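You operate a simulated robot arm through the tools that you are given. There is no shell and no other tool.

You are at the controls of a simulated robot arm. One attempt, no reset.

## Task
Tip the two apples on the tipping tray into the tub and let the three in the chute down.
Fine: level the tipping tray and shut the gate again; don't bruise the chute's three.

The check looks at the end state, three seconds after you hand in, the way a careful person would. Anything else that was tipped, shoved, dropped, spilled or broken makes it a failure.

## Robot
A 6-joint arm with a two-finger parallel gripper, fixed in place. Base frame: the origin is at the foot of the arm, x ahead of it, y to its left, z up; the work surface is at about z = 792. Lengths are in mm, angles in degrees, forces in N, time in s.
With the tool pointing down near the work surface it reaches from about 460 to 880 mm from the base axis. Its first joint turns from -115.0 to 115.0 degrees. Payload 4.2 kg.
Tool frame: the origin (TCP) lies between the finger pads and is the grasp point; the fingertips stand 23 mm ahead of it; z points along the fingers, y is the line along which they close. Largest opening 94 mm; finger width 38, thickness 10; the body of the gripper, 54 by 96 mm, starts 39 mm behind the TCP.
Orientation is told as [roll, pitch, yaw] about the base's x, y, z axes, in that order, counted from this pose: with the fingers straight down and closing along the base's y, the tool's x points along the base's -x, its y along +y and its z along -z.

## Interface
- The arm moves only by the tool step_arm. Its arguments are lists of equal length, an entry for each row: "delta_pos": the shift along the tool's x, y, z in cm, a list of three; "angular": the turn, a rotation vector about the tool's x, y, z in degrees, a list of three. In form: {"delta_pos": [[tx, ty, tz], ...], "angular": [[wx, wy, wz], ...]}. A call has 1 to 20 rows; each row shifts and turns the commanded pose from where the row before left it, along the tool's axes as they then stand. "hand" is the finger opening in cm, from 0 to 9.4, set as the call begins (left out, the last holds). Each row takes 0.2 s and may step no farther than 50 mm and 8.6 degrees from the row before; otherwise, or with a gripper value out of range, the whole call is refused. Where a pose cannot be reached the arm comes as near as it can. A force on the tool above 90 N (or 10 N above the force at the start of the call, whichever is more), or a blocked arm, ends the call early, and 0.2 s more pass. Each finger travels about 108 mm/s and halts on what it meets, pressing with about 42 N; the grip force reading is that of the motor and also rises with nothing between the fingers. The clock runs only during rows and for 0.2 s after the last one: add rows that do not move to give the fingers time. It gives the time, the measured TCP pose, the force on the tool (base axes), the opening and the grip force at its end, in the units of the frame above (readings bear some noise), with the torque about the TCP (base axes, N m) and any sound that the robot's microphone picked up, and new pictures: "pictures" is both (left out), scene, wrist or none.
- Cameras (640 x 400 px; columns grow to the right, rows downward): "scene" is fixed at [49.5, -499.8, 1578.1]; the picture's right is [0.48, -0.88, 0.00], its down [-0.60, -0.32, -0.73] and it looks along [0.65, 0.35, -0.68] (base axes); focal length 325 px, centre (320, 200). "wrist" rides on the gripper at [86, 16, -74] in the tool frame; the picture's right is [-0.18, 0.98, 0.00], its down [-0.58, -0.11, -0.81] and it looks along [-0.79, -0.15, 0.59] (tool axes); focal length 243 px, centre (320, 200).
- slide_trunk(by): slides the trunk up (or, below 0, down) by that many mm; the arm rides with it, the base frame stays. It gives what a move gives, with no picture.
- point_at(camera, pixels): for up to 12 pixels [column, row] of the newest picture of that camera ("zoom" is the newest enlarged one), the place [x, y, z] in the base frame of the surface seen there, good to about 3 mm. No time passes.
- zoom(camera, box): a new picture of the part [left, top, right, bottom] of that camera's present view, enlarged. No time passes.
- close_job(): hands the job in; it is judged then, once.

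Leave the gripper open and the arm clear of the work at the hand-in unless told otherwise.

The tools are called as a command line: name --argument value ..., lists and objects as JSON in quotes. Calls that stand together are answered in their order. step_arm: Moves the arm, as the interface text tells. Its arguments: {"type":"object","properties":{"delta_pos":{"type":"array"},"angular":{"type":"array"},"hand":{"type":"number"},"pictures":{"type":"string","enum":["both","scene","wrist","none"]}},"required":["delta_pos","angular"]} The other tools are called the same way: slide_trunk (by) slides the trunk up or down; point_at (camera, pixels) gives the place of the surface under pixels of a picture; zoom (camera, box) takes an enlarged picture of a part of a camera's view; close_job () hands the job in.

At the start:

```text
time_s: 0.0
tool_pos: [517.9, -308.4, 1172.1]
orientation: [-0.1, 0.0, -0.1]
contact_force: [-0.2, -0.5, -0.5]
moment: [-0.01, -0.02, 0.01]
opening: 94.1
grip_force: 0.1
trunk travel left (down, up): [-725.0, 265.0]
```

scene: 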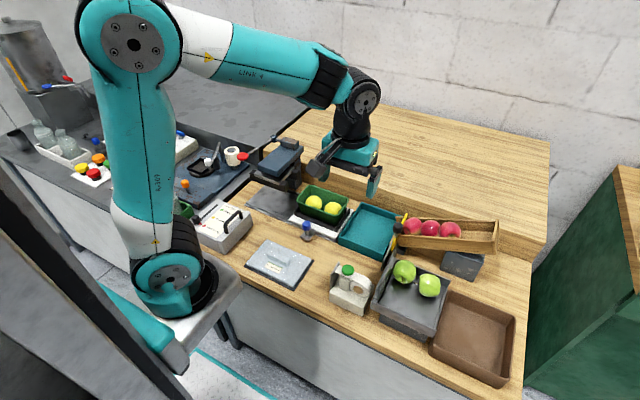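
wrist: 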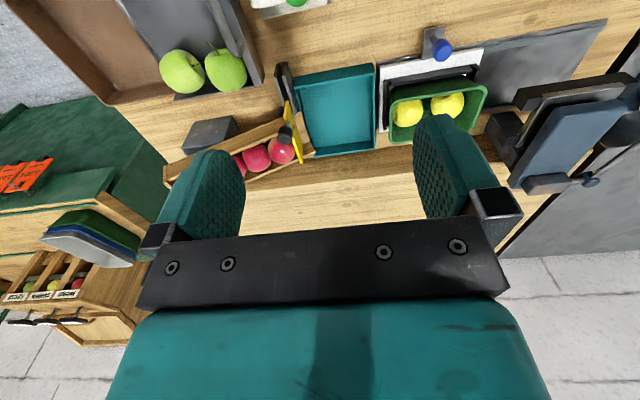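

I see a gray tray holding two green apples at about (410,290) in the scene view. A wooden chute with three red apples and a gate is at about (440,232), with a teal tray beside it and a brown tub at (475,335). I'll enlarge these areas before moving anything.

zoom --camera "scene" --box '[320, 180, 540, 390]'

zoom --camera "scene" --box '[340, 190, 510, 290]'

zoom --camera "wrist" --box '[60, 0, 400, 200]'

zoom --camera "scene" --box '[180, 120, 420, 320]'

```text
1.90 times, centred on (430, 285) of scene
```

zoom: 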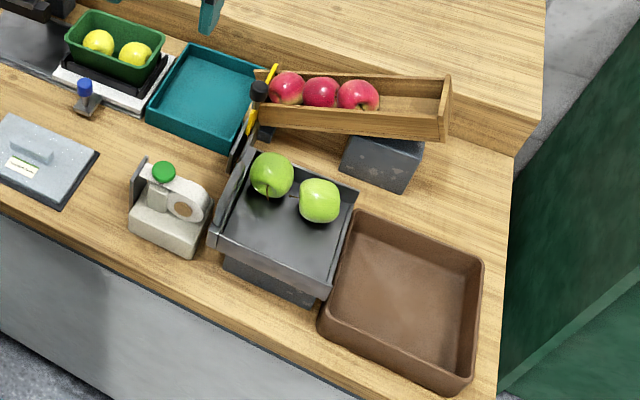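

```text
3.76 times, centred on (425, 240) of scene
```

zoom: 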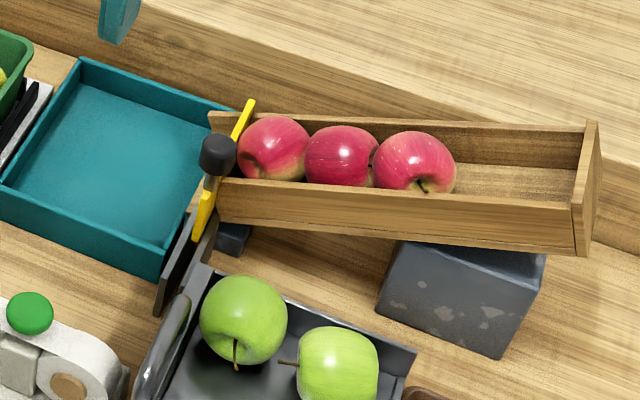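

```text
1.88 times, centred on (230, 100) of wrist
```

zoom: 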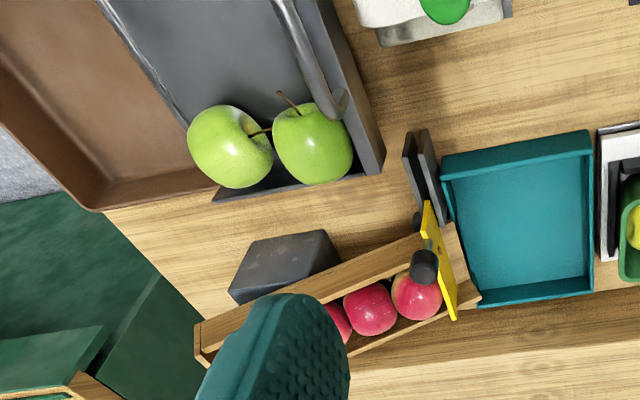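

```text
2.00 times, centred on (300, 220) of scene
```

zoom: 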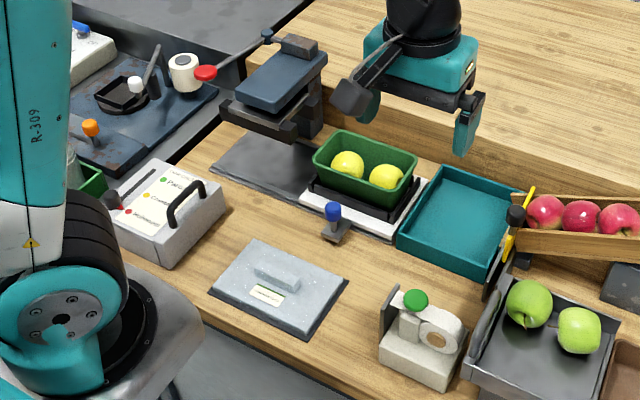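

The yellow gate with a black knob closes the low end of the chute, next to the teal tray. The gray tray has a handle bar on its left side. I'll measure points on the gate and knob, the chute, the dark plates and the teal tray.

zoom --camera "scene" --box '[370, 195, 450, 275]'

zoom --camera "wrist" --box '[230, 50, 350, 200]'

```text
5.00 times, centred on (410, 235) of scene
```

zoom: 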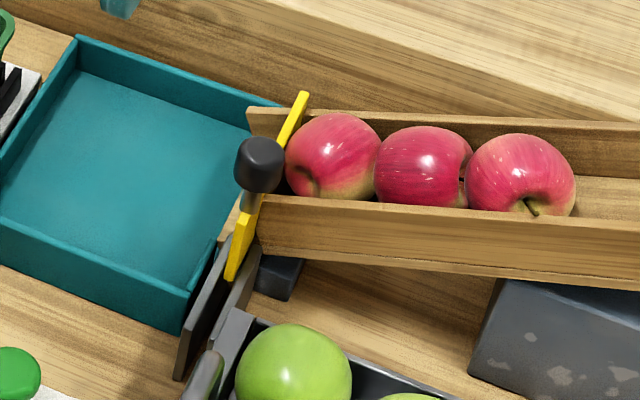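

```text
2.67 times, centred on (290, 125) of wrist
```

zoom: 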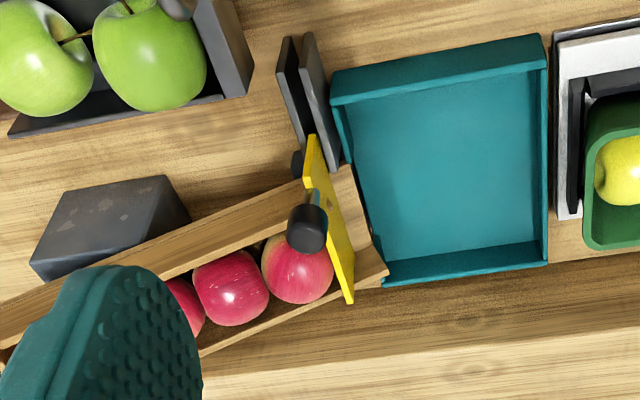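

point_at --camera "zoom" --pixels '[[306, 228], [335, 298], [315, 140], [300, 210], [285, 55], [307, 45], [330, 165], [303, 140], [350, 300], [380, 275], [295, 165], [340, 100]]'

point_at --camera "scene" --pixels '[[411, 227], [430, 215], [417, 250], [405, 267], [413, 262], [440, 228], [402, 217], [493, 222], [496, 250], [420, 245], [463, 262], [462, 230]]'

point_at --camera "scene" --pixels '[[403, 272], [428, 285], [385, 290], [400, 310], [450, 290], [432, 330], [375, 305], [398, 258], [470, 340], [455, 293], [515, 318], [430, 350]]'

```text
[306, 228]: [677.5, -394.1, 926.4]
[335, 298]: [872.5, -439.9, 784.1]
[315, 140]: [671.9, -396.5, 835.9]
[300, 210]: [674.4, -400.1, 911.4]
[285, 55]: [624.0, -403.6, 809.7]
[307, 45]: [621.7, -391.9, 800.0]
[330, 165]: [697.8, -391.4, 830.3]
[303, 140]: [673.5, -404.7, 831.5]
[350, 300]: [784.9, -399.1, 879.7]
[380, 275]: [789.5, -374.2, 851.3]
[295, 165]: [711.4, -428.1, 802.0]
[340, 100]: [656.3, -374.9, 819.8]
```

```text
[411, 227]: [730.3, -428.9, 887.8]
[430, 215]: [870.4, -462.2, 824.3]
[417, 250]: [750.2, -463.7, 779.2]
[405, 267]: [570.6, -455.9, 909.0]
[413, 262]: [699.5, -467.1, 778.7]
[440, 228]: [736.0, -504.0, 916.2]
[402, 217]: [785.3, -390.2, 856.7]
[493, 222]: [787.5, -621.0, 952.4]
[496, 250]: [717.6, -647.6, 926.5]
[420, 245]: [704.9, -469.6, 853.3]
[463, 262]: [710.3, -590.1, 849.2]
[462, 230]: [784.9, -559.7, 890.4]
```

```text
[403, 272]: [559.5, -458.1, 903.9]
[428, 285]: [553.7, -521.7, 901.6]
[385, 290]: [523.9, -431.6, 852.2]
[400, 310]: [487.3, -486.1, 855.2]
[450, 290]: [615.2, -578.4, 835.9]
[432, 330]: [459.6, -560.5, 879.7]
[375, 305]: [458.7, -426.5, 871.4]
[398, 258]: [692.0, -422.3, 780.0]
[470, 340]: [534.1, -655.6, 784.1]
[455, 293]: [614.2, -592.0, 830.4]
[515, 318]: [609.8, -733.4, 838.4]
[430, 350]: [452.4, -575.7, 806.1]
```

The gate looks like a yellow panel spanning x≈672–785 at y≈-396. The knob is above its near end, around z≈926, and two dark rails stick out towards the robot at x≈622–700. I need a closer look, so I'll move the gripper down and towards the gate, staying well above everything.

step_arm --delta_pos '[[-1.0, -1.7, 3.8], [-1.0, -1.7, 3.8], [-1.0, -1.7, 3.8], [-1.0, -1.7, 3.8], [0, 0, 0]]' --angular '[[0, 0, 0], [0, 0, 0], [0, 0, 0], [0, 0, 0], [0, 0, 0]]'

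```text
time_s: 1.2
tool_pos: [557.9, -376.6, 1020.3]
orientation: [-0.1, 0.0, 0.0]
contact_force: [-1.4, -0.1, -0.1]
moment: [0.0, 0.02, 0.0]
opening: 94.2
grip_force: 0.0
trunk travel left (down, up): [-725.0, 265.0]
```

scene: 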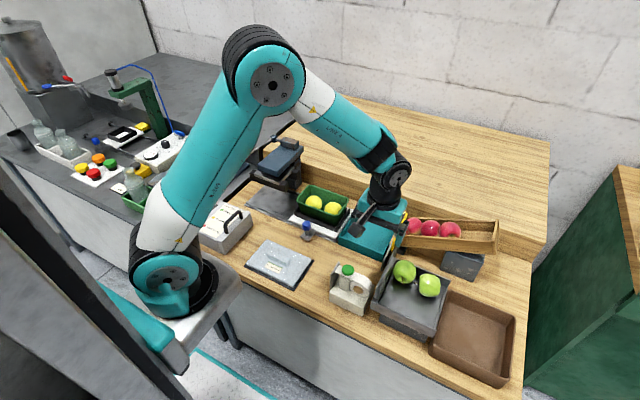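
wrist: 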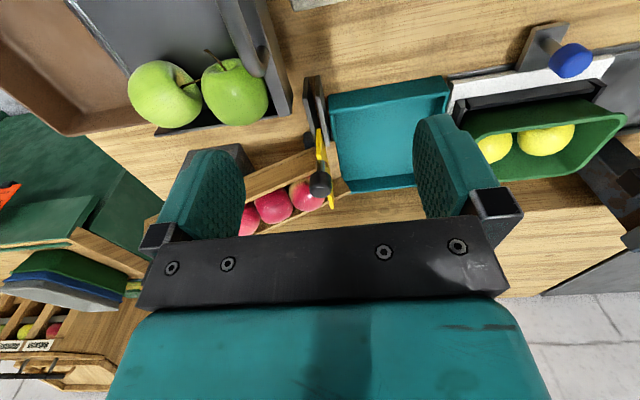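

I now have a closer wrist view, with the gate at about (322,170). I'll enlarge it.

zoom --camera "wrist" --box '[240, 60, 400, 240]'

zoom --camera "wrist" --box '[50, 0, 310, 140]'

```text
2.22 times, centred on (320, 150) of wrist
```

zoom: 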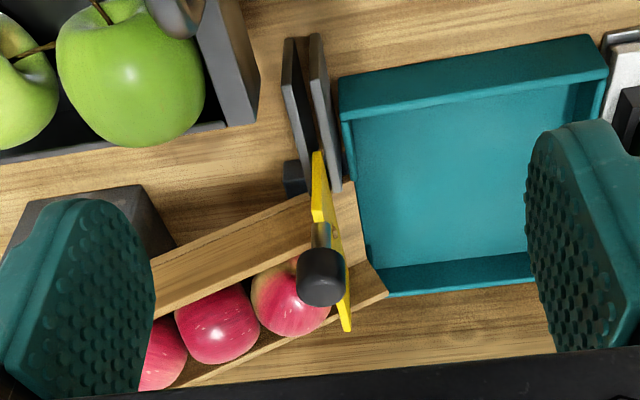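

```text
2.46 times, centred on (180, 70) of wrist
```

zoom: 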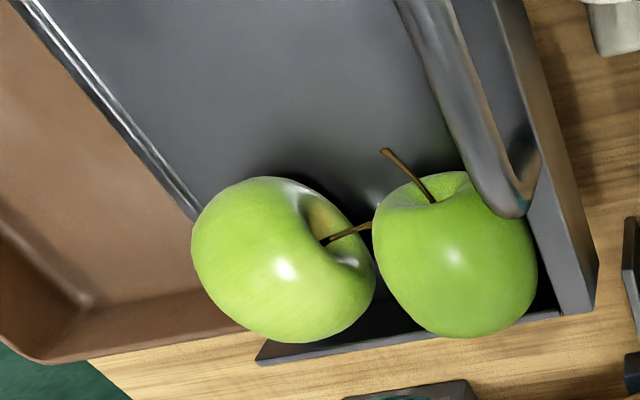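

zoom --camera "wrist" --box '[290, 90, 370, 220]'

```text
3.08 times, centred on (330, 155) of wrist
```

zoom: 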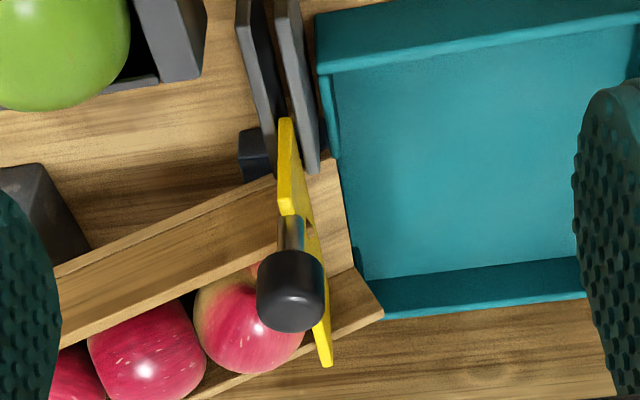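

I'll measure the knob, the stem, the gate panel edges, the rails, the tray edges and the chute lip in this view.

point_at --camera "zoom" --pixels '[[290, 265], [290, 310], [290, 235], [287, 150], [288, 125], [300, 205], [325, 350], [316, 250], [310, 165], [290, 8], [265, 120], [250, 15]]'

point_at --camera "zoom" --pixels '[[340, 200], [365, 310], [350, 290], [335, 170], [360, 265], [325, 60], [330, 130], [400, 200], [500, 295], [240, 330], [200, 225], [120, 260]]'

zoom --camera "scene" --box '[380, 200, 460, 290]'

```text
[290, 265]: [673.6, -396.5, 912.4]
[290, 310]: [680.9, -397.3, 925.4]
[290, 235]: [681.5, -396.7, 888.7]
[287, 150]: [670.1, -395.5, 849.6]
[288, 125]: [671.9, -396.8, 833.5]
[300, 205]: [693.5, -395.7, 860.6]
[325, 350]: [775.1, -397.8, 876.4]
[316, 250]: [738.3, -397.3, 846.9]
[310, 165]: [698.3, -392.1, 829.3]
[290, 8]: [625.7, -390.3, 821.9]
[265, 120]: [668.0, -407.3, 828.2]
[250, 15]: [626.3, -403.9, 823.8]
```

```text
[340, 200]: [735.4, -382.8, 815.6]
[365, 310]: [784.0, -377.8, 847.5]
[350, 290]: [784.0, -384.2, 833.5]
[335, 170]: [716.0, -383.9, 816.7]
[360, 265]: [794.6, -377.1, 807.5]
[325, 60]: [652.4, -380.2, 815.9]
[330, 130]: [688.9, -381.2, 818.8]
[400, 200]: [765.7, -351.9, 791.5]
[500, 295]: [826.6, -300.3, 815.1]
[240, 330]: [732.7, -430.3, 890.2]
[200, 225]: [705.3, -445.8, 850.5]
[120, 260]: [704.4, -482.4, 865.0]
```

```text
4.44 times, centred on (420, 245) of scene
```

zoom: 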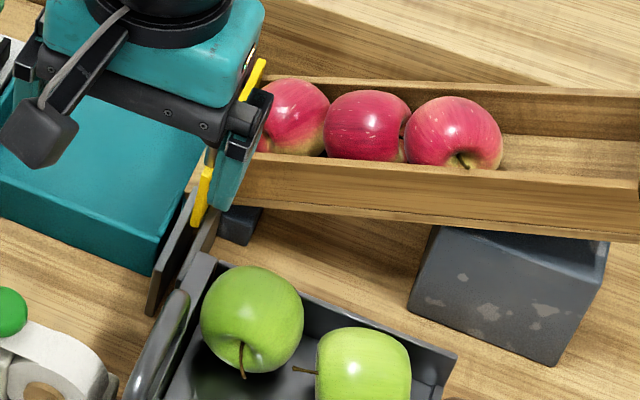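

The knob is centred near (682,-397,915) on a stem from a panel in the plane y≈-397. The rails at y≈-391 and -405 show the gate slides towards the robot, along -x. Next I'll study the tipping tray, starting with a scene enlargement at about (410,300).

zoom --camera "scene" --box '[365, 250, 465, 350]'

```text
4.00 times, centred on (415, 300) of scene
```

zoom: 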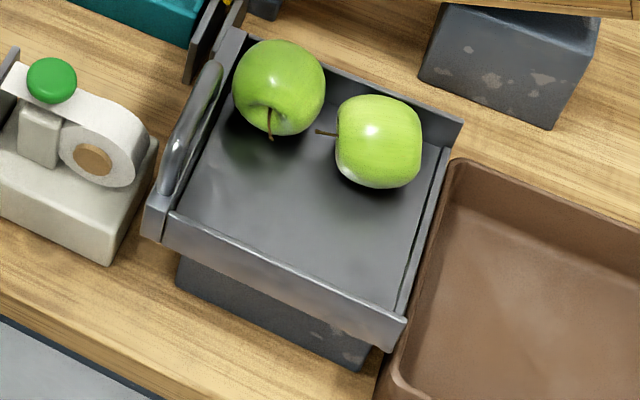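

point_at --camera "zoom" --pixels '[[205, 85], [180, 150], [165, 182], [216, 68], [190, 115], [155, 220], [232, 45], [172, 215], [400, 322], [445, 155], [460, 122], [402, 305]]'

point_at --camera "zoom" --pixels '[[280, 48], [375, 105], [300, 220], [250, 150], [390, 270], [180, 280], [360, 360], [380, 375], [425, 290], [456, 165], [515, 300], [50, 75]]'

```text
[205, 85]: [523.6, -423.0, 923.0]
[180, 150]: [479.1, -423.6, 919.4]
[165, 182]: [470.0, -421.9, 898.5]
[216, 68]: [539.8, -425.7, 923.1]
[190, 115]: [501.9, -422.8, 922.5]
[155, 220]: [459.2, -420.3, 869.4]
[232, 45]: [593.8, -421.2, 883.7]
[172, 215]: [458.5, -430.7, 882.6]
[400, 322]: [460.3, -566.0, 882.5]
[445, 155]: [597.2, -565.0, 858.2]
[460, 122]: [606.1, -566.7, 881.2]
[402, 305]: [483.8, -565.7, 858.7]
```

```text
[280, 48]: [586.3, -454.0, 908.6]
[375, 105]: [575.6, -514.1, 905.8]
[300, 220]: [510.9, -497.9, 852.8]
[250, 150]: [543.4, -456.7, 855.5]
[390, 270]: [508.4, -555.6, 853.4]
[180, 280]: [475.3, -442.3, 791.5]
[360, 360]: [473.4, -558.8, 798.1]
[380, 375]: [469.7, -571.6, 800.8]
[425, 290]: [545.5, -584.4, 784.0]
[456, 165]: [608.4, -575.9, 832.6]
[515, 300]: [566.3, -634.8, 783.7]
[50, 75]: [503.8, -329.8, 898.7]
```

The tray spans x 459–606 and y -421 to -567, with its floor at z≈854. A chrome hinge rod runs along y≈-566. The handle bar runs along x at y≈-423, with its top at z≈922. I need the far end of the handle, because the gate knob may travel past it, so I'll look from the wrist view near (257,70). I'll also measure the teal tray's other edges.

zoom --camera "wrist" --box '[200, 0, 320, 130]'

point_at --camera "wrist" --pixels '[[257, 72], [250, 55], [240, 30], [262, 60], [385, 82], [445, 80], [408, 100], [350, 185], [410, 185], [335, 95], [380, 140], [450, 100]]'

```text
3.08 times, centred on (260, 65) of wrist
```

zoom: 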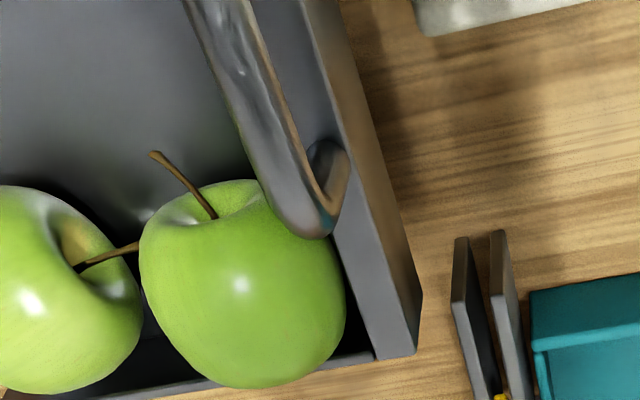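

```text
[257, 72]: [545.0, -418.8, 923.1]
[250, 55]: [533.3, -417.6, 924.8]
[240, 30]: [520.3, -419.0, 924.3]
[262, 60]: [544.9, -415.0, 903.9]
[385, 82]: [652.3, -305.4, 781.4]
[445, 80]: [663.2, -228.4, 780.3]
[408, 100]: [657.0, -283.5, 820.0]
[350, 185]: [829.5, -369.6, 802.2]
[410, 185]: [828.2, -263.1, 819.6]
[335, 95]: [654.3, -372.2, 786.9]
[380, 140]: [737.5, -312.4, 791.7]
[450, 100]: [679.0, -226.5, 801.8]
```

The handle ends at x≈550, so there is no clash with the knob's path. The teal tray spans x 652–829 and y -380 to -226, below the chute lip. I'll narrow the fingers to 55 mm and move above the knob at (684,-397) at z≈1000.

step_arm --delta_pos '[[-4.2, -0.68, 0.67], [-4.2, -0.68, 0.67], [-4.2, -0.68, 0.67], [0, 0, 0]]' --angular '[[0, 0, 0], [0, 0, 0], [0, 0, 0], [0, 0, 0]]' --hand 5.5

```text
time_s: 2.2
tool_pos: [684.9, -396.3, 1000.7]
orientation: [-0.1, 0.0, 0.0]
contact_force: [0.0, 0.3, -0.5]
moment: [0.02, -0.01, 0.01]
opening: 55.2
grip_force: 0.0
trunk travel left (down, up): [-725.0, 265.0]
```

scene: 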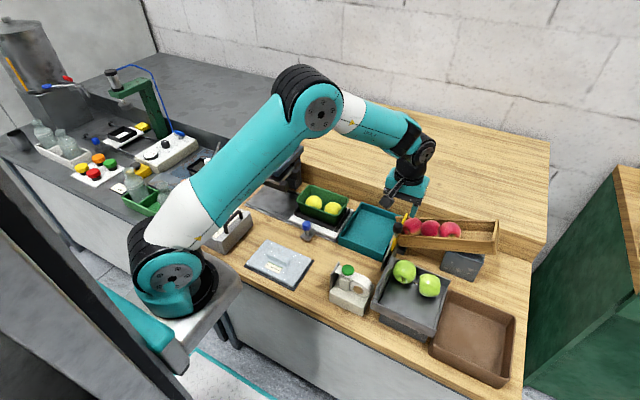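
wrist: 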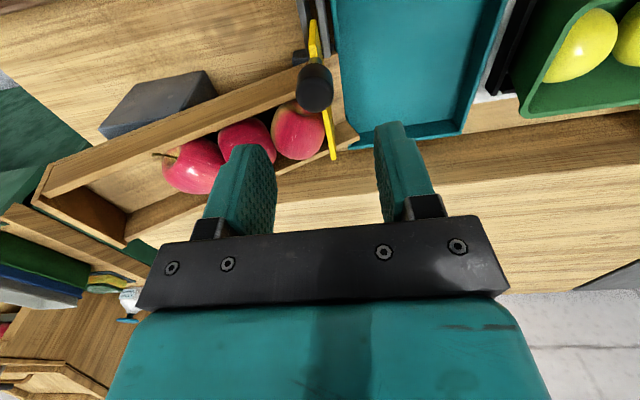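

The hand is above the gate. I'll re-measure the knob at about (315,87) from this viewpoint, along with the gate and the chute walls.

zoom --camera "wrist" --box '[260, 10, 380, 170]'

point_at --camera "wrist" --pixels '[[315, 72], [302, 90], [328, 90], [315, 100], [315, 108], [300, 130], [332, 155], [312, 30], [340, 110], [296, 100], [250, 140], [190, 165]]'

```text
2.50 times, centred on (320, 90) of wrist
```

zoom: 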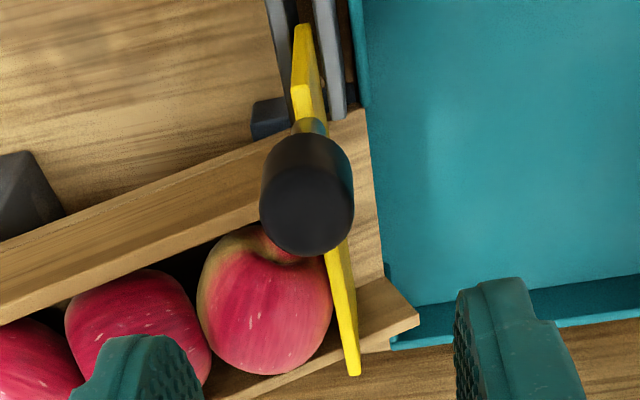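

```text
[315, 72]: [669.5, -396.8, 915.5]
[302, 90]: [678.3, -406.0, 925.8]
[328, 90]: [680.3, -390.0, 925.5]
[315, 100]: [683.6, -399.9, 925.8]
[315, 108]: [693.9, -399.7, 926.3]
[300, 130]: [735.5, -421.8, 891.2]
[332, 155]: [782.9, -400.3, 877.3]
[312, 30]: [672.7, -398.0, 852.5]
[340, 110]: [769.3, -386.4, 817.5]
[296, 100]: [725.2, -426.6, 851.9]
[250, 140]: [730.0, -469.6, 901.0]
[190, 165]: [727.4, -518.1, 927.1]
```

The knob is centred at about (682,-398), with its top at z=926, and the panel top is at 877. I'll lower straight down to z≈914, which puts the tips at 891, above the panel.

step_arm --delta_pos '[[0.3, -0.15, 2.5], [0, 0, 2.5], [0, 0, 2.0], [0, 0, 1.6], [0, 0, 0]]' --angular '[[0, 0, 0], [0, 0, 0], [0, 0, 0], [0, 0, 0], [0, 0, 0]]'

```text
time_s: 3.4
tool_pos: [682.7, -398.0, 914.3]
orientation: [0.0, 0.0, 0.0]
contact_force: [-0.4, -0.6, 0.5]
moment: [-0.03, 0.01, 0.04]
opening: 55.2
grip_force: 0.1
trunk travel left (down, up): [-725.0, 265.0]
```

scene: 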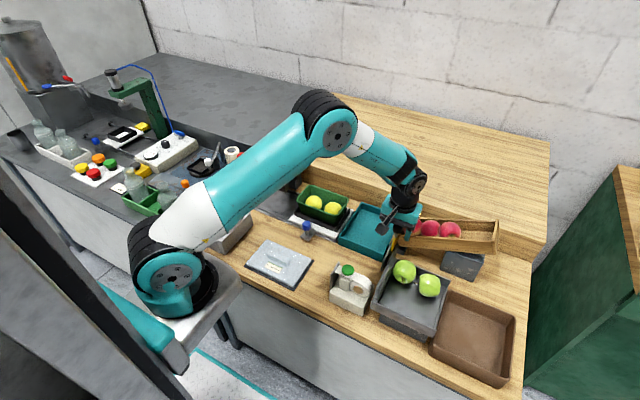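
wrist: 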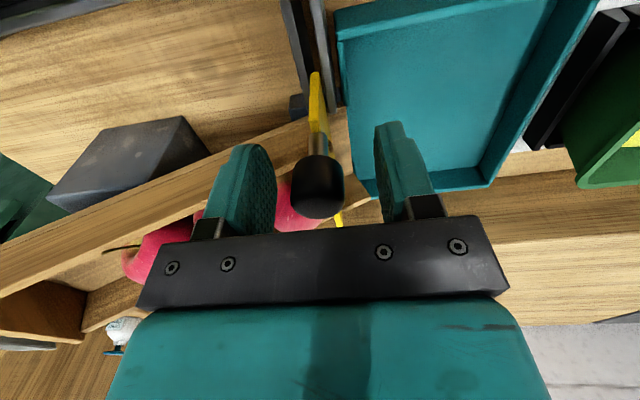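

The knob sits between the fingers at about (318,190). I'll close on it without moving.

step_arm --delta_pos '[[0, 0, 0], [0, 0, 0], [0, 0, 0]]' --angular '[[0, 0, 0], [0, 0, 0], [0, 0, 0]]' --hand 1.0 --pictures "wrist"

```text
time_s: 4.2
tool_pos: [680.8, -399.7, 914.0]
orientation: [-0.2, 0.0, -0.1]
contact_force: [1.0, -12.7, -2.0]
moment: [-0.14, -0.35, -0.09]
opening: 25.1
grip_force: 44.8
trunk travel left (down, up): [-725.0, 265.0]
```

wrist: 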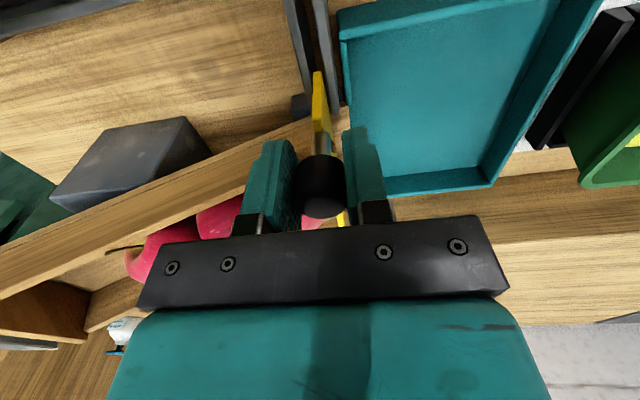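

I have the knob at a 25 mm opening, with a small side load of -12.7 N in y. I'll shift 1.7 mm to relieve it, then test a slow 10 mm slide towards -x.

step_arm --delta_pos '[[0, -0.17, 0], [0.3, 0, 0], [0.3, 0, 0], [0.4, 0, 0], [0, 0, 0]]' --angular '[[0, 0, 0], [0, 0, 0], [0, 0, 0], [0, 0, 0], [0, 0, 0]]'

```text
time_s: 5.4
tool_pos: [671.6, -400.8, 914.7]
orientation: [0.0, 0.0, 0.0]
contact_force: [0.6, -4.6, 4.0]
moment: [0.0, -0.23, 0.08]
opening: 25.0
grip_force: 44.9
trunk travel left (down, up): [-725.0, 265.0]
```

scene: 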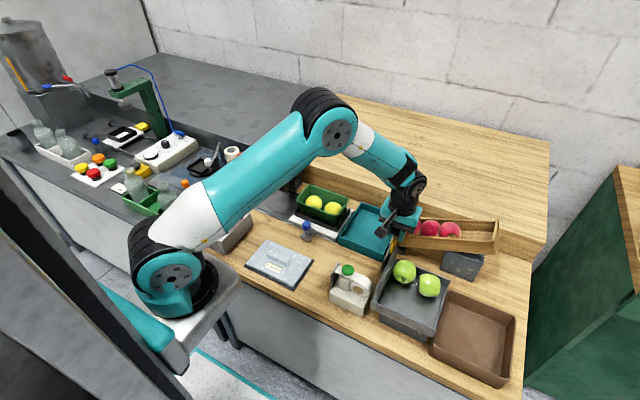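
wrist: 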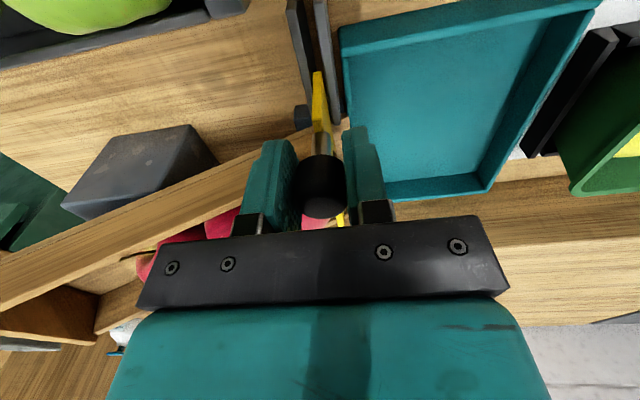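

The gate slides freely at under 5 N, and the rails shift relative to it in the picture. I'll keep sliding slowly, another 35 mm, for 45 mm in total.

step_arm --delta_pos '[[0.5, 0, 0], [0.5, 0, 0], [0.5, 0, 0], [0.5, 0, 0], [0.5, 0, 0], [0.5, 0, 0], [0.5, 0, 0], [0, 0, 0]]' --angular '[[0, 0, 0], [0, 0, 0], [0, 0, 0], [0, 0, 0], [0, 0, 0], [0, 0, 0], [0, 0, 0], [0, 0, 0]]'

```text
time_s: 7.2
tool_pos: [636.8, -400.5, 914.3]
orientation: [0.0, 0.0, -0.1]
contact_force: [0.2, -0.9, 5.3]
moment: [-0.03, -0.16, 0.03]
opening: 24.8
grip_force: 45.2
trunk travel left (down, up): [-725.0, 265.0]
```

scene: 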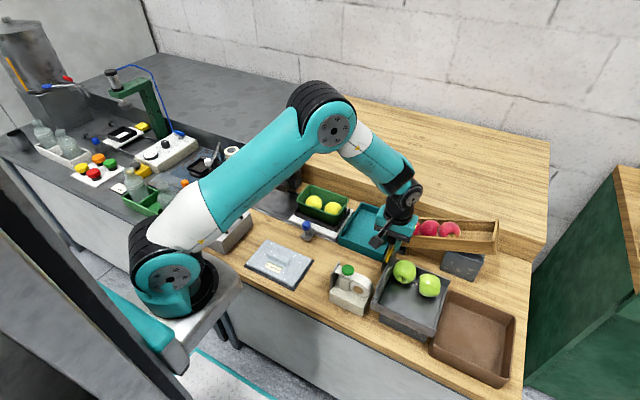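
wrist: 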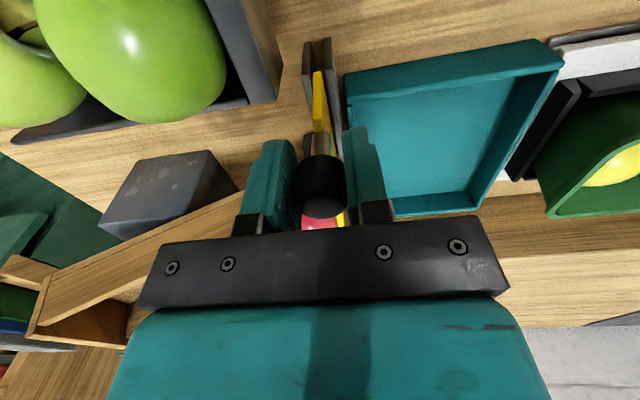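

I've slid it 45 mm at low force and the apples are still held. I'll go on another 20 mm at the same slow pace.

step_arm --delta_pos '[[0.4, 0, 0], [0.4, 0, 0], [0.4, 0, 0], [0.4, 0, 0], [0.4, 0, 0], [0, 0, 0], [0, 0, 0]]' --angular '[[0, 0, 0], [0, 0, 0], [0, 0, 0], [0, 0, 0], [0, 0, 0], [0, 0, 0], [0, 0, 0]]'

```text
time_s: 8.8
tool_pos: [616.6, -399.2, 915.2]
orientation: [0.0, 0.0, 0.1]
contact_force: [-0.4, -0.8, -0.7]
moment: [0.01, -0.31, 0.02]
opening: 25.1
grip_force: 45.5
trunk travel left (down, up): [-725.0, 265.0]
```

scene: 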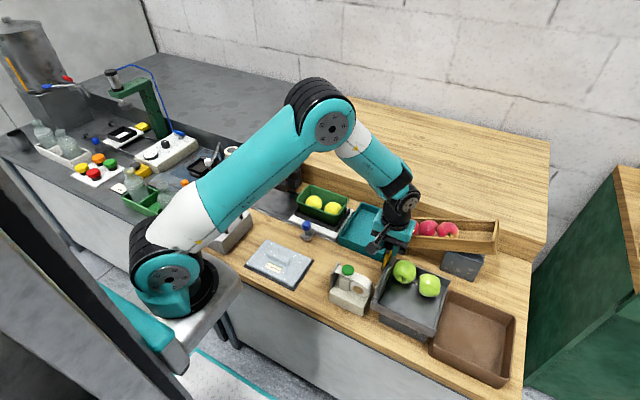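
wrist: 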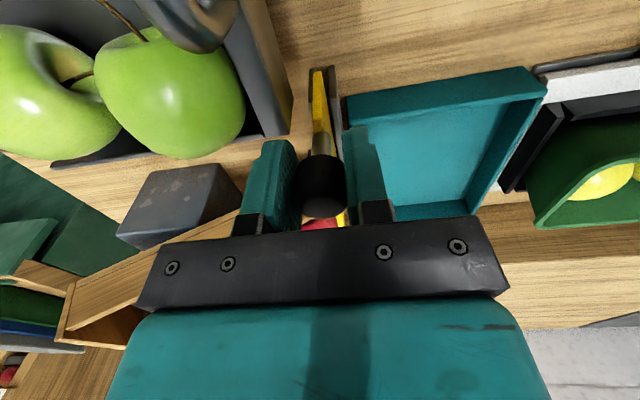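

The apples have crept forward a little. From here I'll use 2 mm rows with a pause at the end, 10 mm in total.

step_arm --delta_pos '[[0.2, 0, 0], [0.2, 0, 0], [0.2, 0, 0], [0.2, 0, 0], [0.2, 0, 0], [0, 0, 0], [0, 0, 0]]' --angular '[[0, 0, 0], [0, 0, 0], [0, 0, 0], [0, 0, 0], [0, 0, 0], [0, 0, 0], [0, 0, 0]]'

zoom --camera "scene" --box '[340, 190, 510, 290]'

```text
time_s: 10.4
tool_pos: [605.8, -400.5, 914.1]
orientation: [0.0, 0.0, 0.0]
contact_force: [0.4, 1.3, 0.4]
moment: [0.03, -0.02, 0.0]
opening: 25.0
grip_force: 44.9
trunk travel left (down, up): [-725.0, 265.0]
```

scene: 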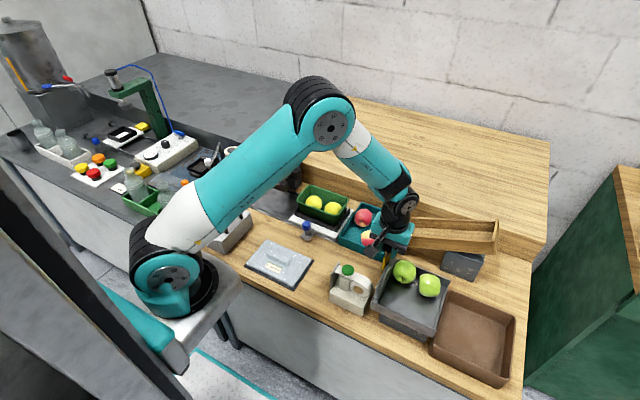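
wrist: 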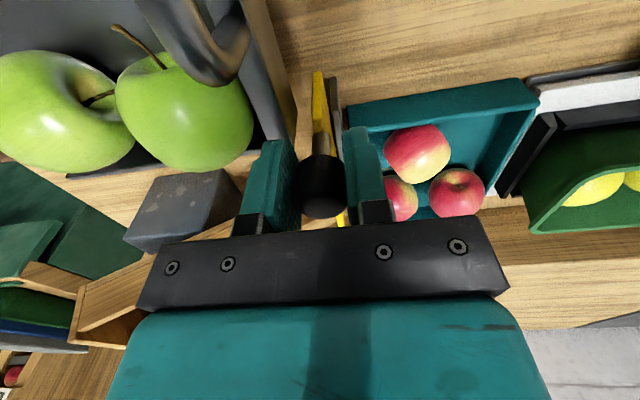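

```text
3.76 times, centred on (425, 240) of scene
```

zoom: 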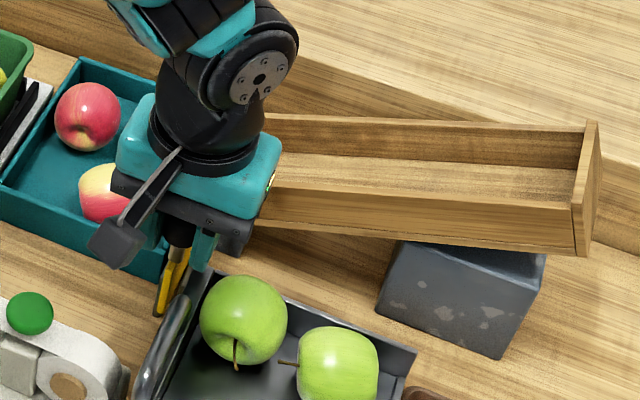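

All three red apples have rolled down into the teal tray and the chute looks empty. Before shutting the gate I'll check that no apple is near its path, measuring the apples at (417,150), (457,193) and (403,195) in the wrist view.

point_at --camera "wrist" --pixels '[[400, 190], [393, 205], [410, 200], [417, 150], [390, 155], [457, 193], [440, 190], [385, 210]]'

zoom --camera "wrist" --box '[330, 70, 550, 230]'

```text
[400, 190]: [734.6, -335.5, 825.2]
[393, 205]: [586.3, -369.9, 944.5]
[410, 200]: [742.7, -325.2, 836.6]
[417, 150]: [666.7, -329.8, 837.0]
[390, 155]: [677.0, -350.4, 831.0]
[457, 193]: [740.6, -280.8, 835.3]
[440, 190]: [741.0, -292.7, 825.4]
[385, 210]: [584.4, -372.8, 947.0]
```

```text
2.50 times, centred on (440, 150) of wrist
```

zoom: 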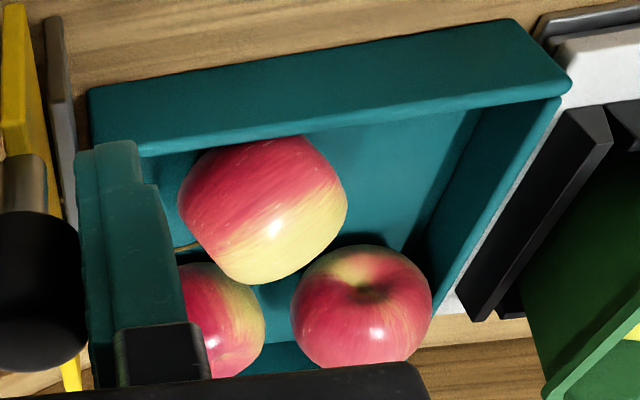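

The apples sit inside the tray at y≥about -380, and the gate plane is at y≈-400. I'll push the gate back slowly, 40 mm first, watching the force and the picture.

step_arm --delta_pos '[[-0.5, 0, 0], [-0.5, 0, 0], [-0.5, 0, 0], [-0.5, 0, 0], [-0.5, 0, 0], [-0.5, 0, 0], [-0.5, 0, 0], [-0.5, 0, 0], [0, 0, 0]]' --angular '[[0, 0, 0], [0, 0, 0], [0, 0, 0], [0, 0, 0], [0, 0, 0], [0, 0, 0], [0, 0, 0], [0, 0, 0], [0, 0, 0]]'

zoom --camera "scene" --box '[340, 190, 510, 290]'

```text
time_s: 12.4
tool_pos: [645.2, -400.2, 914.0]
orientation: [0.0, 0.1, 0.1]
contact_force: [-1.5, 5.6, 0.3]
moment: [0.08, 0.54, -0.04]
opening: 24.6
grip_force: 45.1
trunk travel left (down, up): [-725.0, 265.0]
```

scene: 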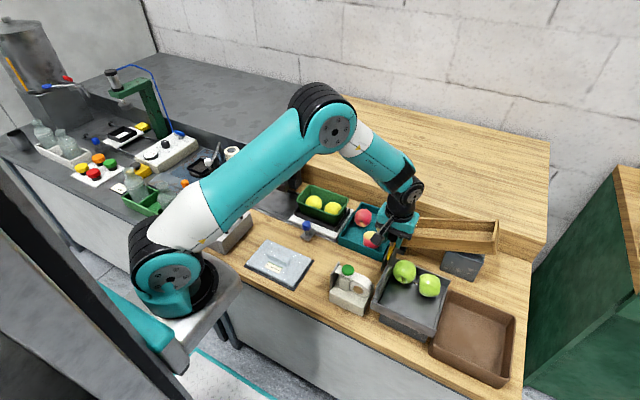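
wrist: 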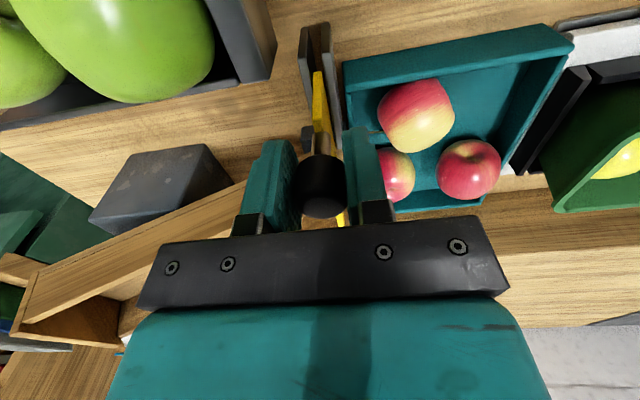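

```text
3.76 times, centred on (425, 240) of scene
```

zoom: 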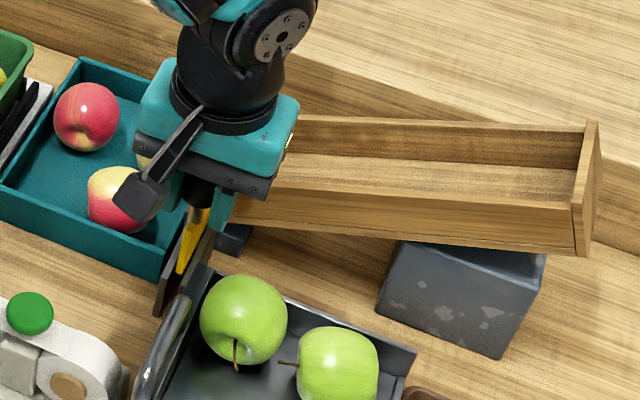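

The gate is moving back with only a few newtons and the apples haven't moved. I'll push the last 36 mm to its starting place at x≈682.

step_arm --delta_pos '[[-0.5, 0, 0], [-0.5, 0, 0], [-0.5, 0, 0], [-0.5, 0, 0], [-0.5, 0, 0], [-0.5, 0, 0], [-0.5, 0, 0], [-0.1, 0, 0], [0, 0, 0]]' --angular '[[0, 0, 0], [0, 0, 0], [0, 0, 0], [0, 0, 0], [0, 0, 0], [0, 0, 0], [0, 0, 0], [0, 0, 0], [0, 0, 0]]'

```text
time_s: 14.4
tool_pos: [682.3, -399.5, 913.7]
orientation: [0.0, -0.1, 0.0]
contact_force: [-2.2, 3.3, -1.3]
moment: [0.02, -0.26, 0.02]
opening: 24.8
grip_force: 45.4
trunk travel left (down, up): [-725.0, 265.0]
```

scene: 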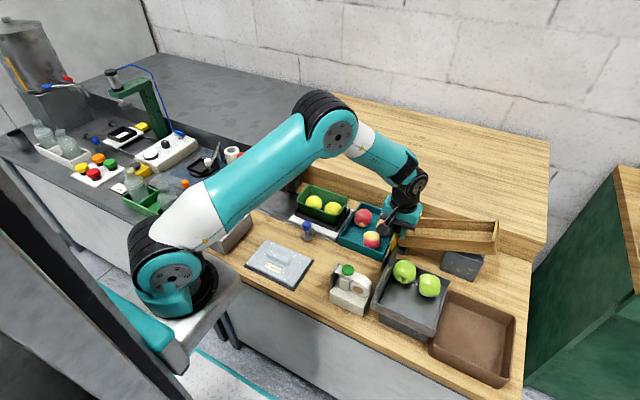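
wrist: 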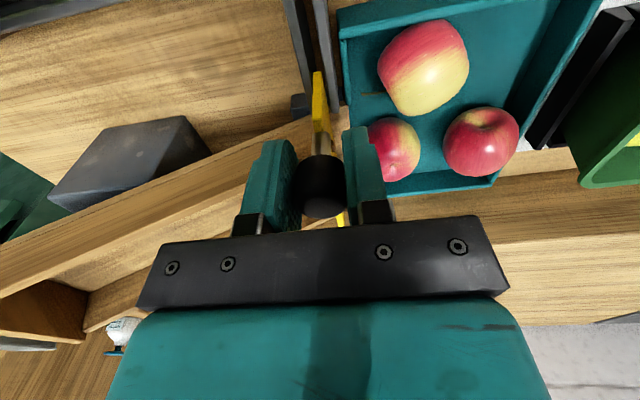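

The gate is back where it was when I gripped it, and the picture matches. I'll open the fingers to 55 mm, wait, and then rise 90 mm.

step_arm --delta_pos '[[0, 0, 0], [0, 0, 0], [0, 0, -1.5], [0, 0, -3], [0, 0, -4.5], [0, 0, 0]]' --angular '[[0, 0, 0], [0, 0, 0], [0, 0, 0], [0, 0, 0], [0, 0, 0], [0, 0, 0]]' --hand 5.5

zoom --camera "wrist" --box '[240, 0, 560, 200]'

```text
time_s: 15.8
tool_pos: [682.2, -400.4, 1003.1]
orientation: [0.0, 0.0, 0.0]
contact_force: [0.4, -1.0, 0.4]
moment: [0.0, 0.03, 0.01]
opening: 55.3
grip_force: 0.1
trunk travel left (down, up): [-725.0, 265.0]
```

scene: 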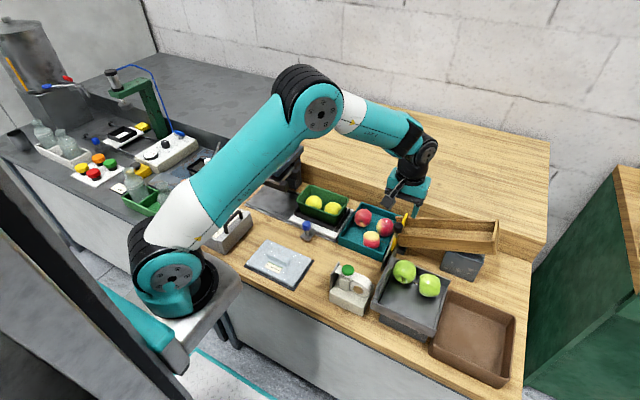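
wrist: 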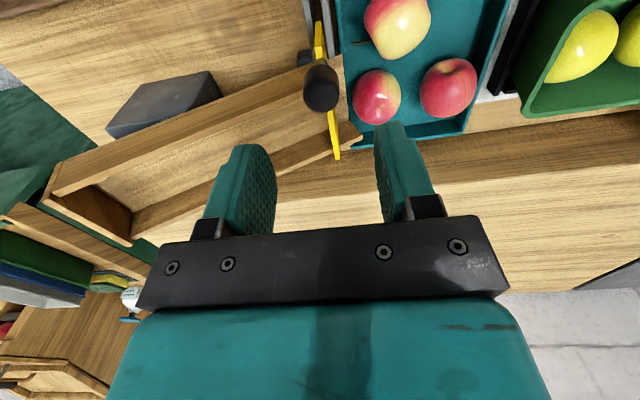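

```text
2.00 times, centred on (400, 100) of wrist
```

zoom: 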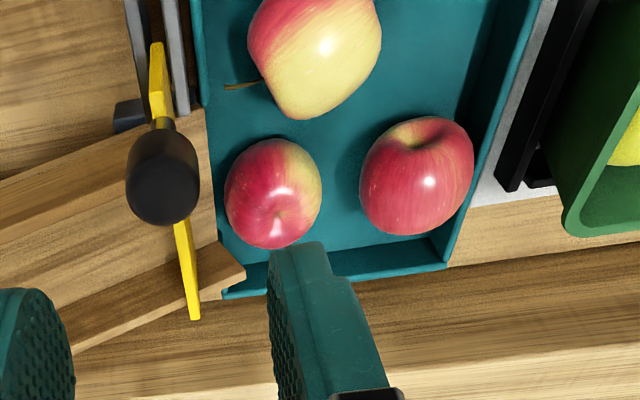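

All three apples lie in the teal tray and the gate is shut. I'll confirm the gate and knob position against the first readings: knob front x 669.5 and panel end x≈783.

point_at --camera "wrist" --pixels '[[321, 75], [321, 103], [321, 110], [337, 156], [319, 30], [337, 150], [318, 45]]'

zoom --camera "scene" --box '[370, 195, 450, 275]'

```text
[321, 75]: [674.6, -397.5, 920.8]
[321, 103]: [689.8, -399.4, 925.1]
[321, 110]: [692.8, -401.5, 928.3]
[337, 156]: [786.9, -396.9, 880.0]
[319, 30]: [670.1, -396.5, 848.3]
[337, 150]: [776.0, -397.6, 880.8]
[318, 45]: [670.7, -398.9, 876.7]
```

```text
5.00 times, centred on (410, 235) of scene
```

zoom: 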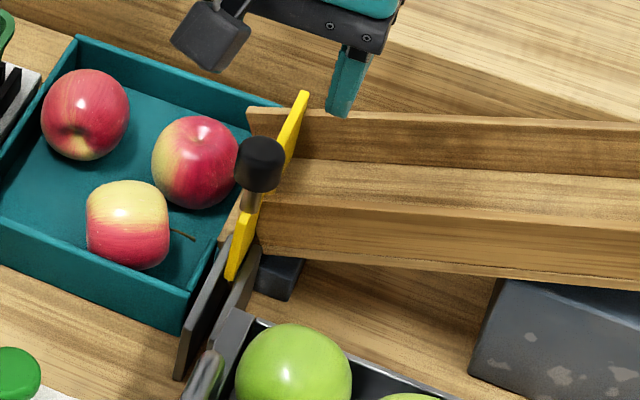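

The gate matches its starting position. Now I'll move at z≈1003 to above the tray's handle at about (508,-421), and look at it from there.

step_arm --delta_pos '[[4.35, -0.53, 0], [4.35, -0.53, 0], [4.35, -0.53, 0], [4.35, -0.53, 0], [0, 0, 0]]' --angular '[[0, 0, 0], [0, 0, 0], [0, 0, 0], [0, 0, 0], [0, 0, 0]]'

zoom --camera "wrist" --box '[180, 0, 440, 160]'

zoom --camera "scene" --box '[355, 230, 475, 350]'

```text
time_s: 17.0
tool_pos: [508.5, -421.0, 1004.5]
orientation: [-0.1, 0.0, 0.0]
contact_force: [0.4, 0.3, 0.2]
moment: [0.03, -0.01, 0.0]
opening: 55.1
grip_force: 0.0
trunk travel left (down, up): [-725.0, 265.0]
```

scene: 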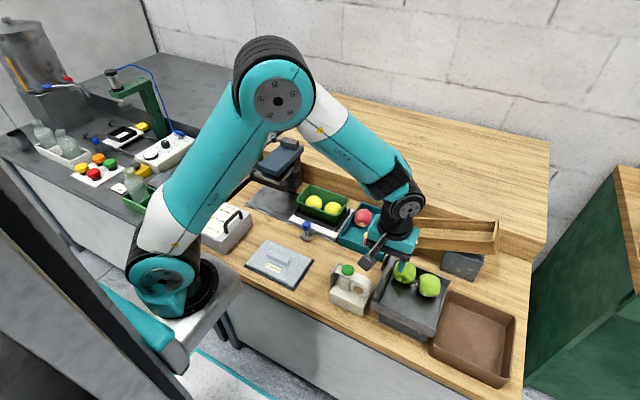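
wrist: 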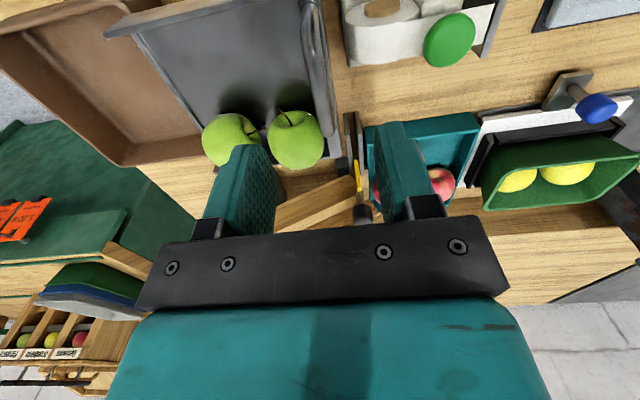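

```text
2.46 times, centred on (310, 80) of wrist
```

zoom: 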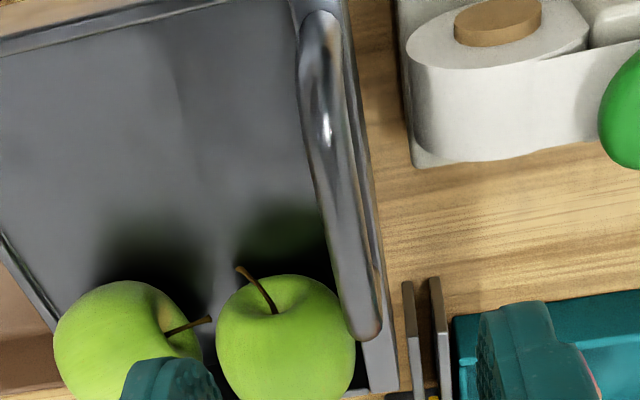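

```text
3.33 times, centred on (415, 290) of scene
```

zoom: 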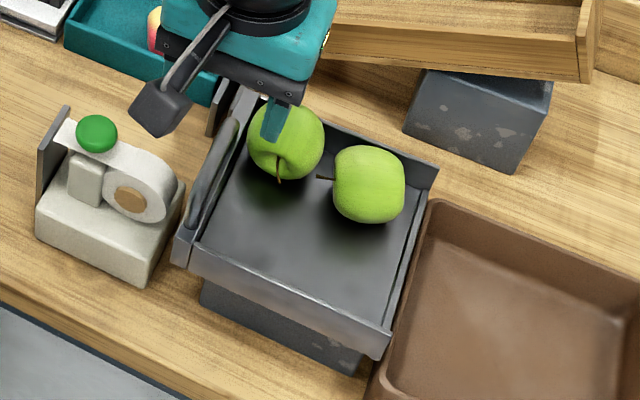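

I'll measure the handle bar across its width and along its length in the wrist view (around (318,60)), plus the toilet-roll-like object and green knob nearby.

point_at --camera "wrist" --pixels '[[306, 40], [313, 40], [319, 40], [310, 60], [316, 60], [322, 60], [312, 10], [328, 100], [331, 115], [326, 90], [333, 132], [310, 22]]'

point_at --camera "wrist" --pixels '[[448, 40], [350, 25], [375, 50], [296, 120], [295, 160], [230, 125], [350, 130], [385, 10]]'

```text
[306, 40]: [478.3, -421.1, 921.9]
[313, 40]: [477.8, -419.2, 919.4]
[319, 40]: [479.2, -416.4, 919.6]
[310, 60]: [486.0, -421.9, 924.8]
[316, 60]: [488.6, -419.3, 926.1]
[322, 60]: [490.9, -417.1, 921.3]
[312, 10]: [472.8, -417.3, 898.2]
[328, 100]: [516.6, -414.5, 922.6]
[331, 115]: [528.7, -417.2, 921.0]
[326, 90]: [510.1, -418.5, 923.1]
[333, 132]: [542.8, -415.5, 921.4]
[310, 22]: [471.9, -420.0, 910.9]
```

```text
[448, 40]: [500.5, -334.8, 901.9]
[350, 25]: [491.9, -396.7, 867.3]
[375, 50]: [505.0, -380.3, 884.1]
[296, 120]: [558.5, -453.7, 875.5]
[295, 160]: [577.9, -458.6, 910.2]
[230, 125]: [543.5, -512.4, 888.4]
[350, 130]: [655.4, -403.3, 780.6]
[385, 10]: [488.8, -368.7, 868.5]
```

The bar's centre is at y≈-418.5, its top at z≈924, and it spans x 470–548. A white roll stands close by at y≥-397 and z≈884, so I'll narrow the fingers to 30 mm. Then I'll lower to z≈920, putting the tips at 897, above the tray rim and the roll.

step_arm --delta_pos '[[0, 0.25, 0], [0, 0, 2.5], [0, 0, 2.5], [0, 0, 2.0], [0, 0, 1.45], [0, 0, 0]]' --angular '[[0, 0, 0], [0, 0, 0], [0, 0, 0], [0, 0, 0], [0, 0, 0], [0, 0, 0]]' --hand 3.0

zoom --camera "scene" --box '[355, 230, 475, 350]'

zoom --camera "wrist" --box '[200, 0, 460, 240]'

```text
time_s: 18.4
tool_pos: [508.9, -418.3, 919.8]
orientation: [0.0, 0.0, -0.1]
contact_force: [0.2, 0.2, 0.6]
moment: [0.01, 0.04, -0.02]
opening: 29.9
grip_force: 0.2
trunk travel left (down, up): [-725.0, 265.0]
```

scene: 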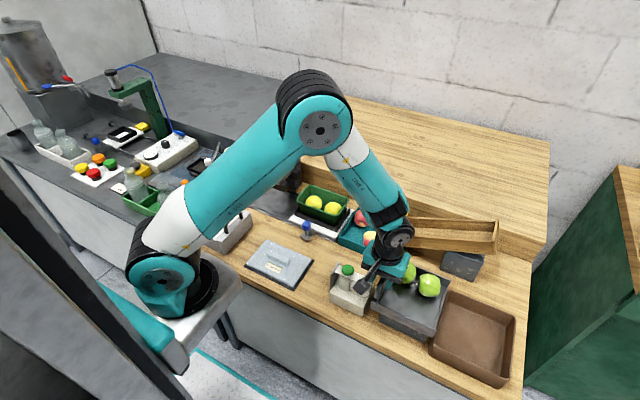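
wrist: 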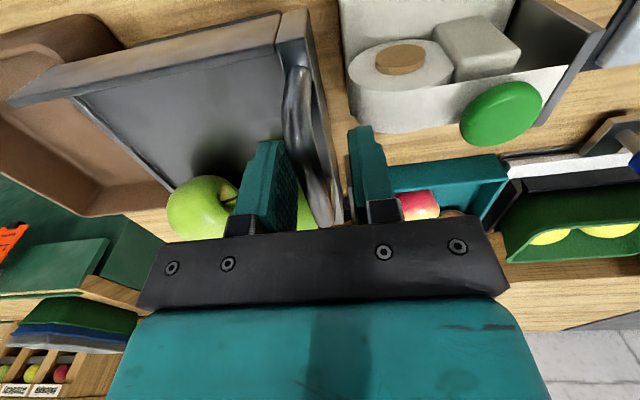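

```text
3.33 times, centred on (415, 290) of scene
```

zoom: 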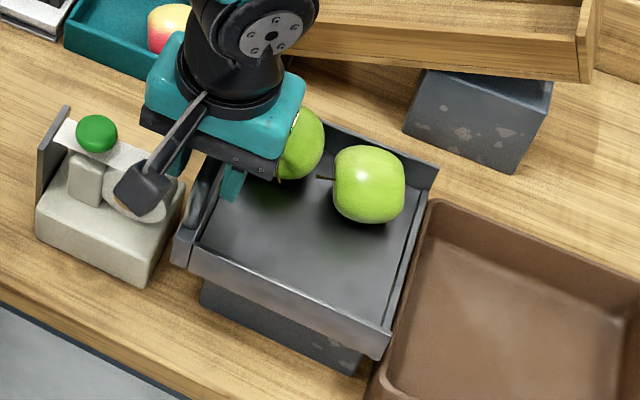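

```text
1.67 times, centred on (330, 120) of wrist
```

zoom: 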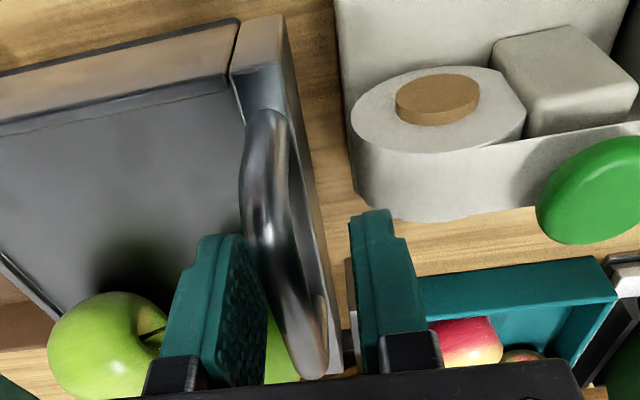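

The bar is between the fingers but closer to the left (-y) one. I'll measure where it is.

point_at --camera "zoom" --pixels '[[250, 180], [265, 180], [282, 180], [262, 230], [275, 230], [290, 230], [275, 280], [290, 280], [303, 280], [245, 260], [375, 260], [300, 340]]'

```text
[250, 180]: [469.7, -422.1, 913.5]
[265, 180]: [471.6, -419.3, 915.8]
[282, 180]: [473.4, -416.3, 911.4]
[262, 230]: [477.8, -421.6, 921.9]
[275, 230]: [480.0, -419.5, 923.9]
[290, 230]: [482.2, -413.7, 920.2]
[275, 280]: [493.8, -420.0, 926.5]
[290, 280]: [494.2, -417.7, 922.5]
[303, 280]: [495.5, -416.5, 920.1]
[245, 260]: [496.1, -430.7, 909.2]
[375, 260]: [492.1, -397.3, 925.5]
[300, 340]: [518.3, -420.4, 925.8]
```

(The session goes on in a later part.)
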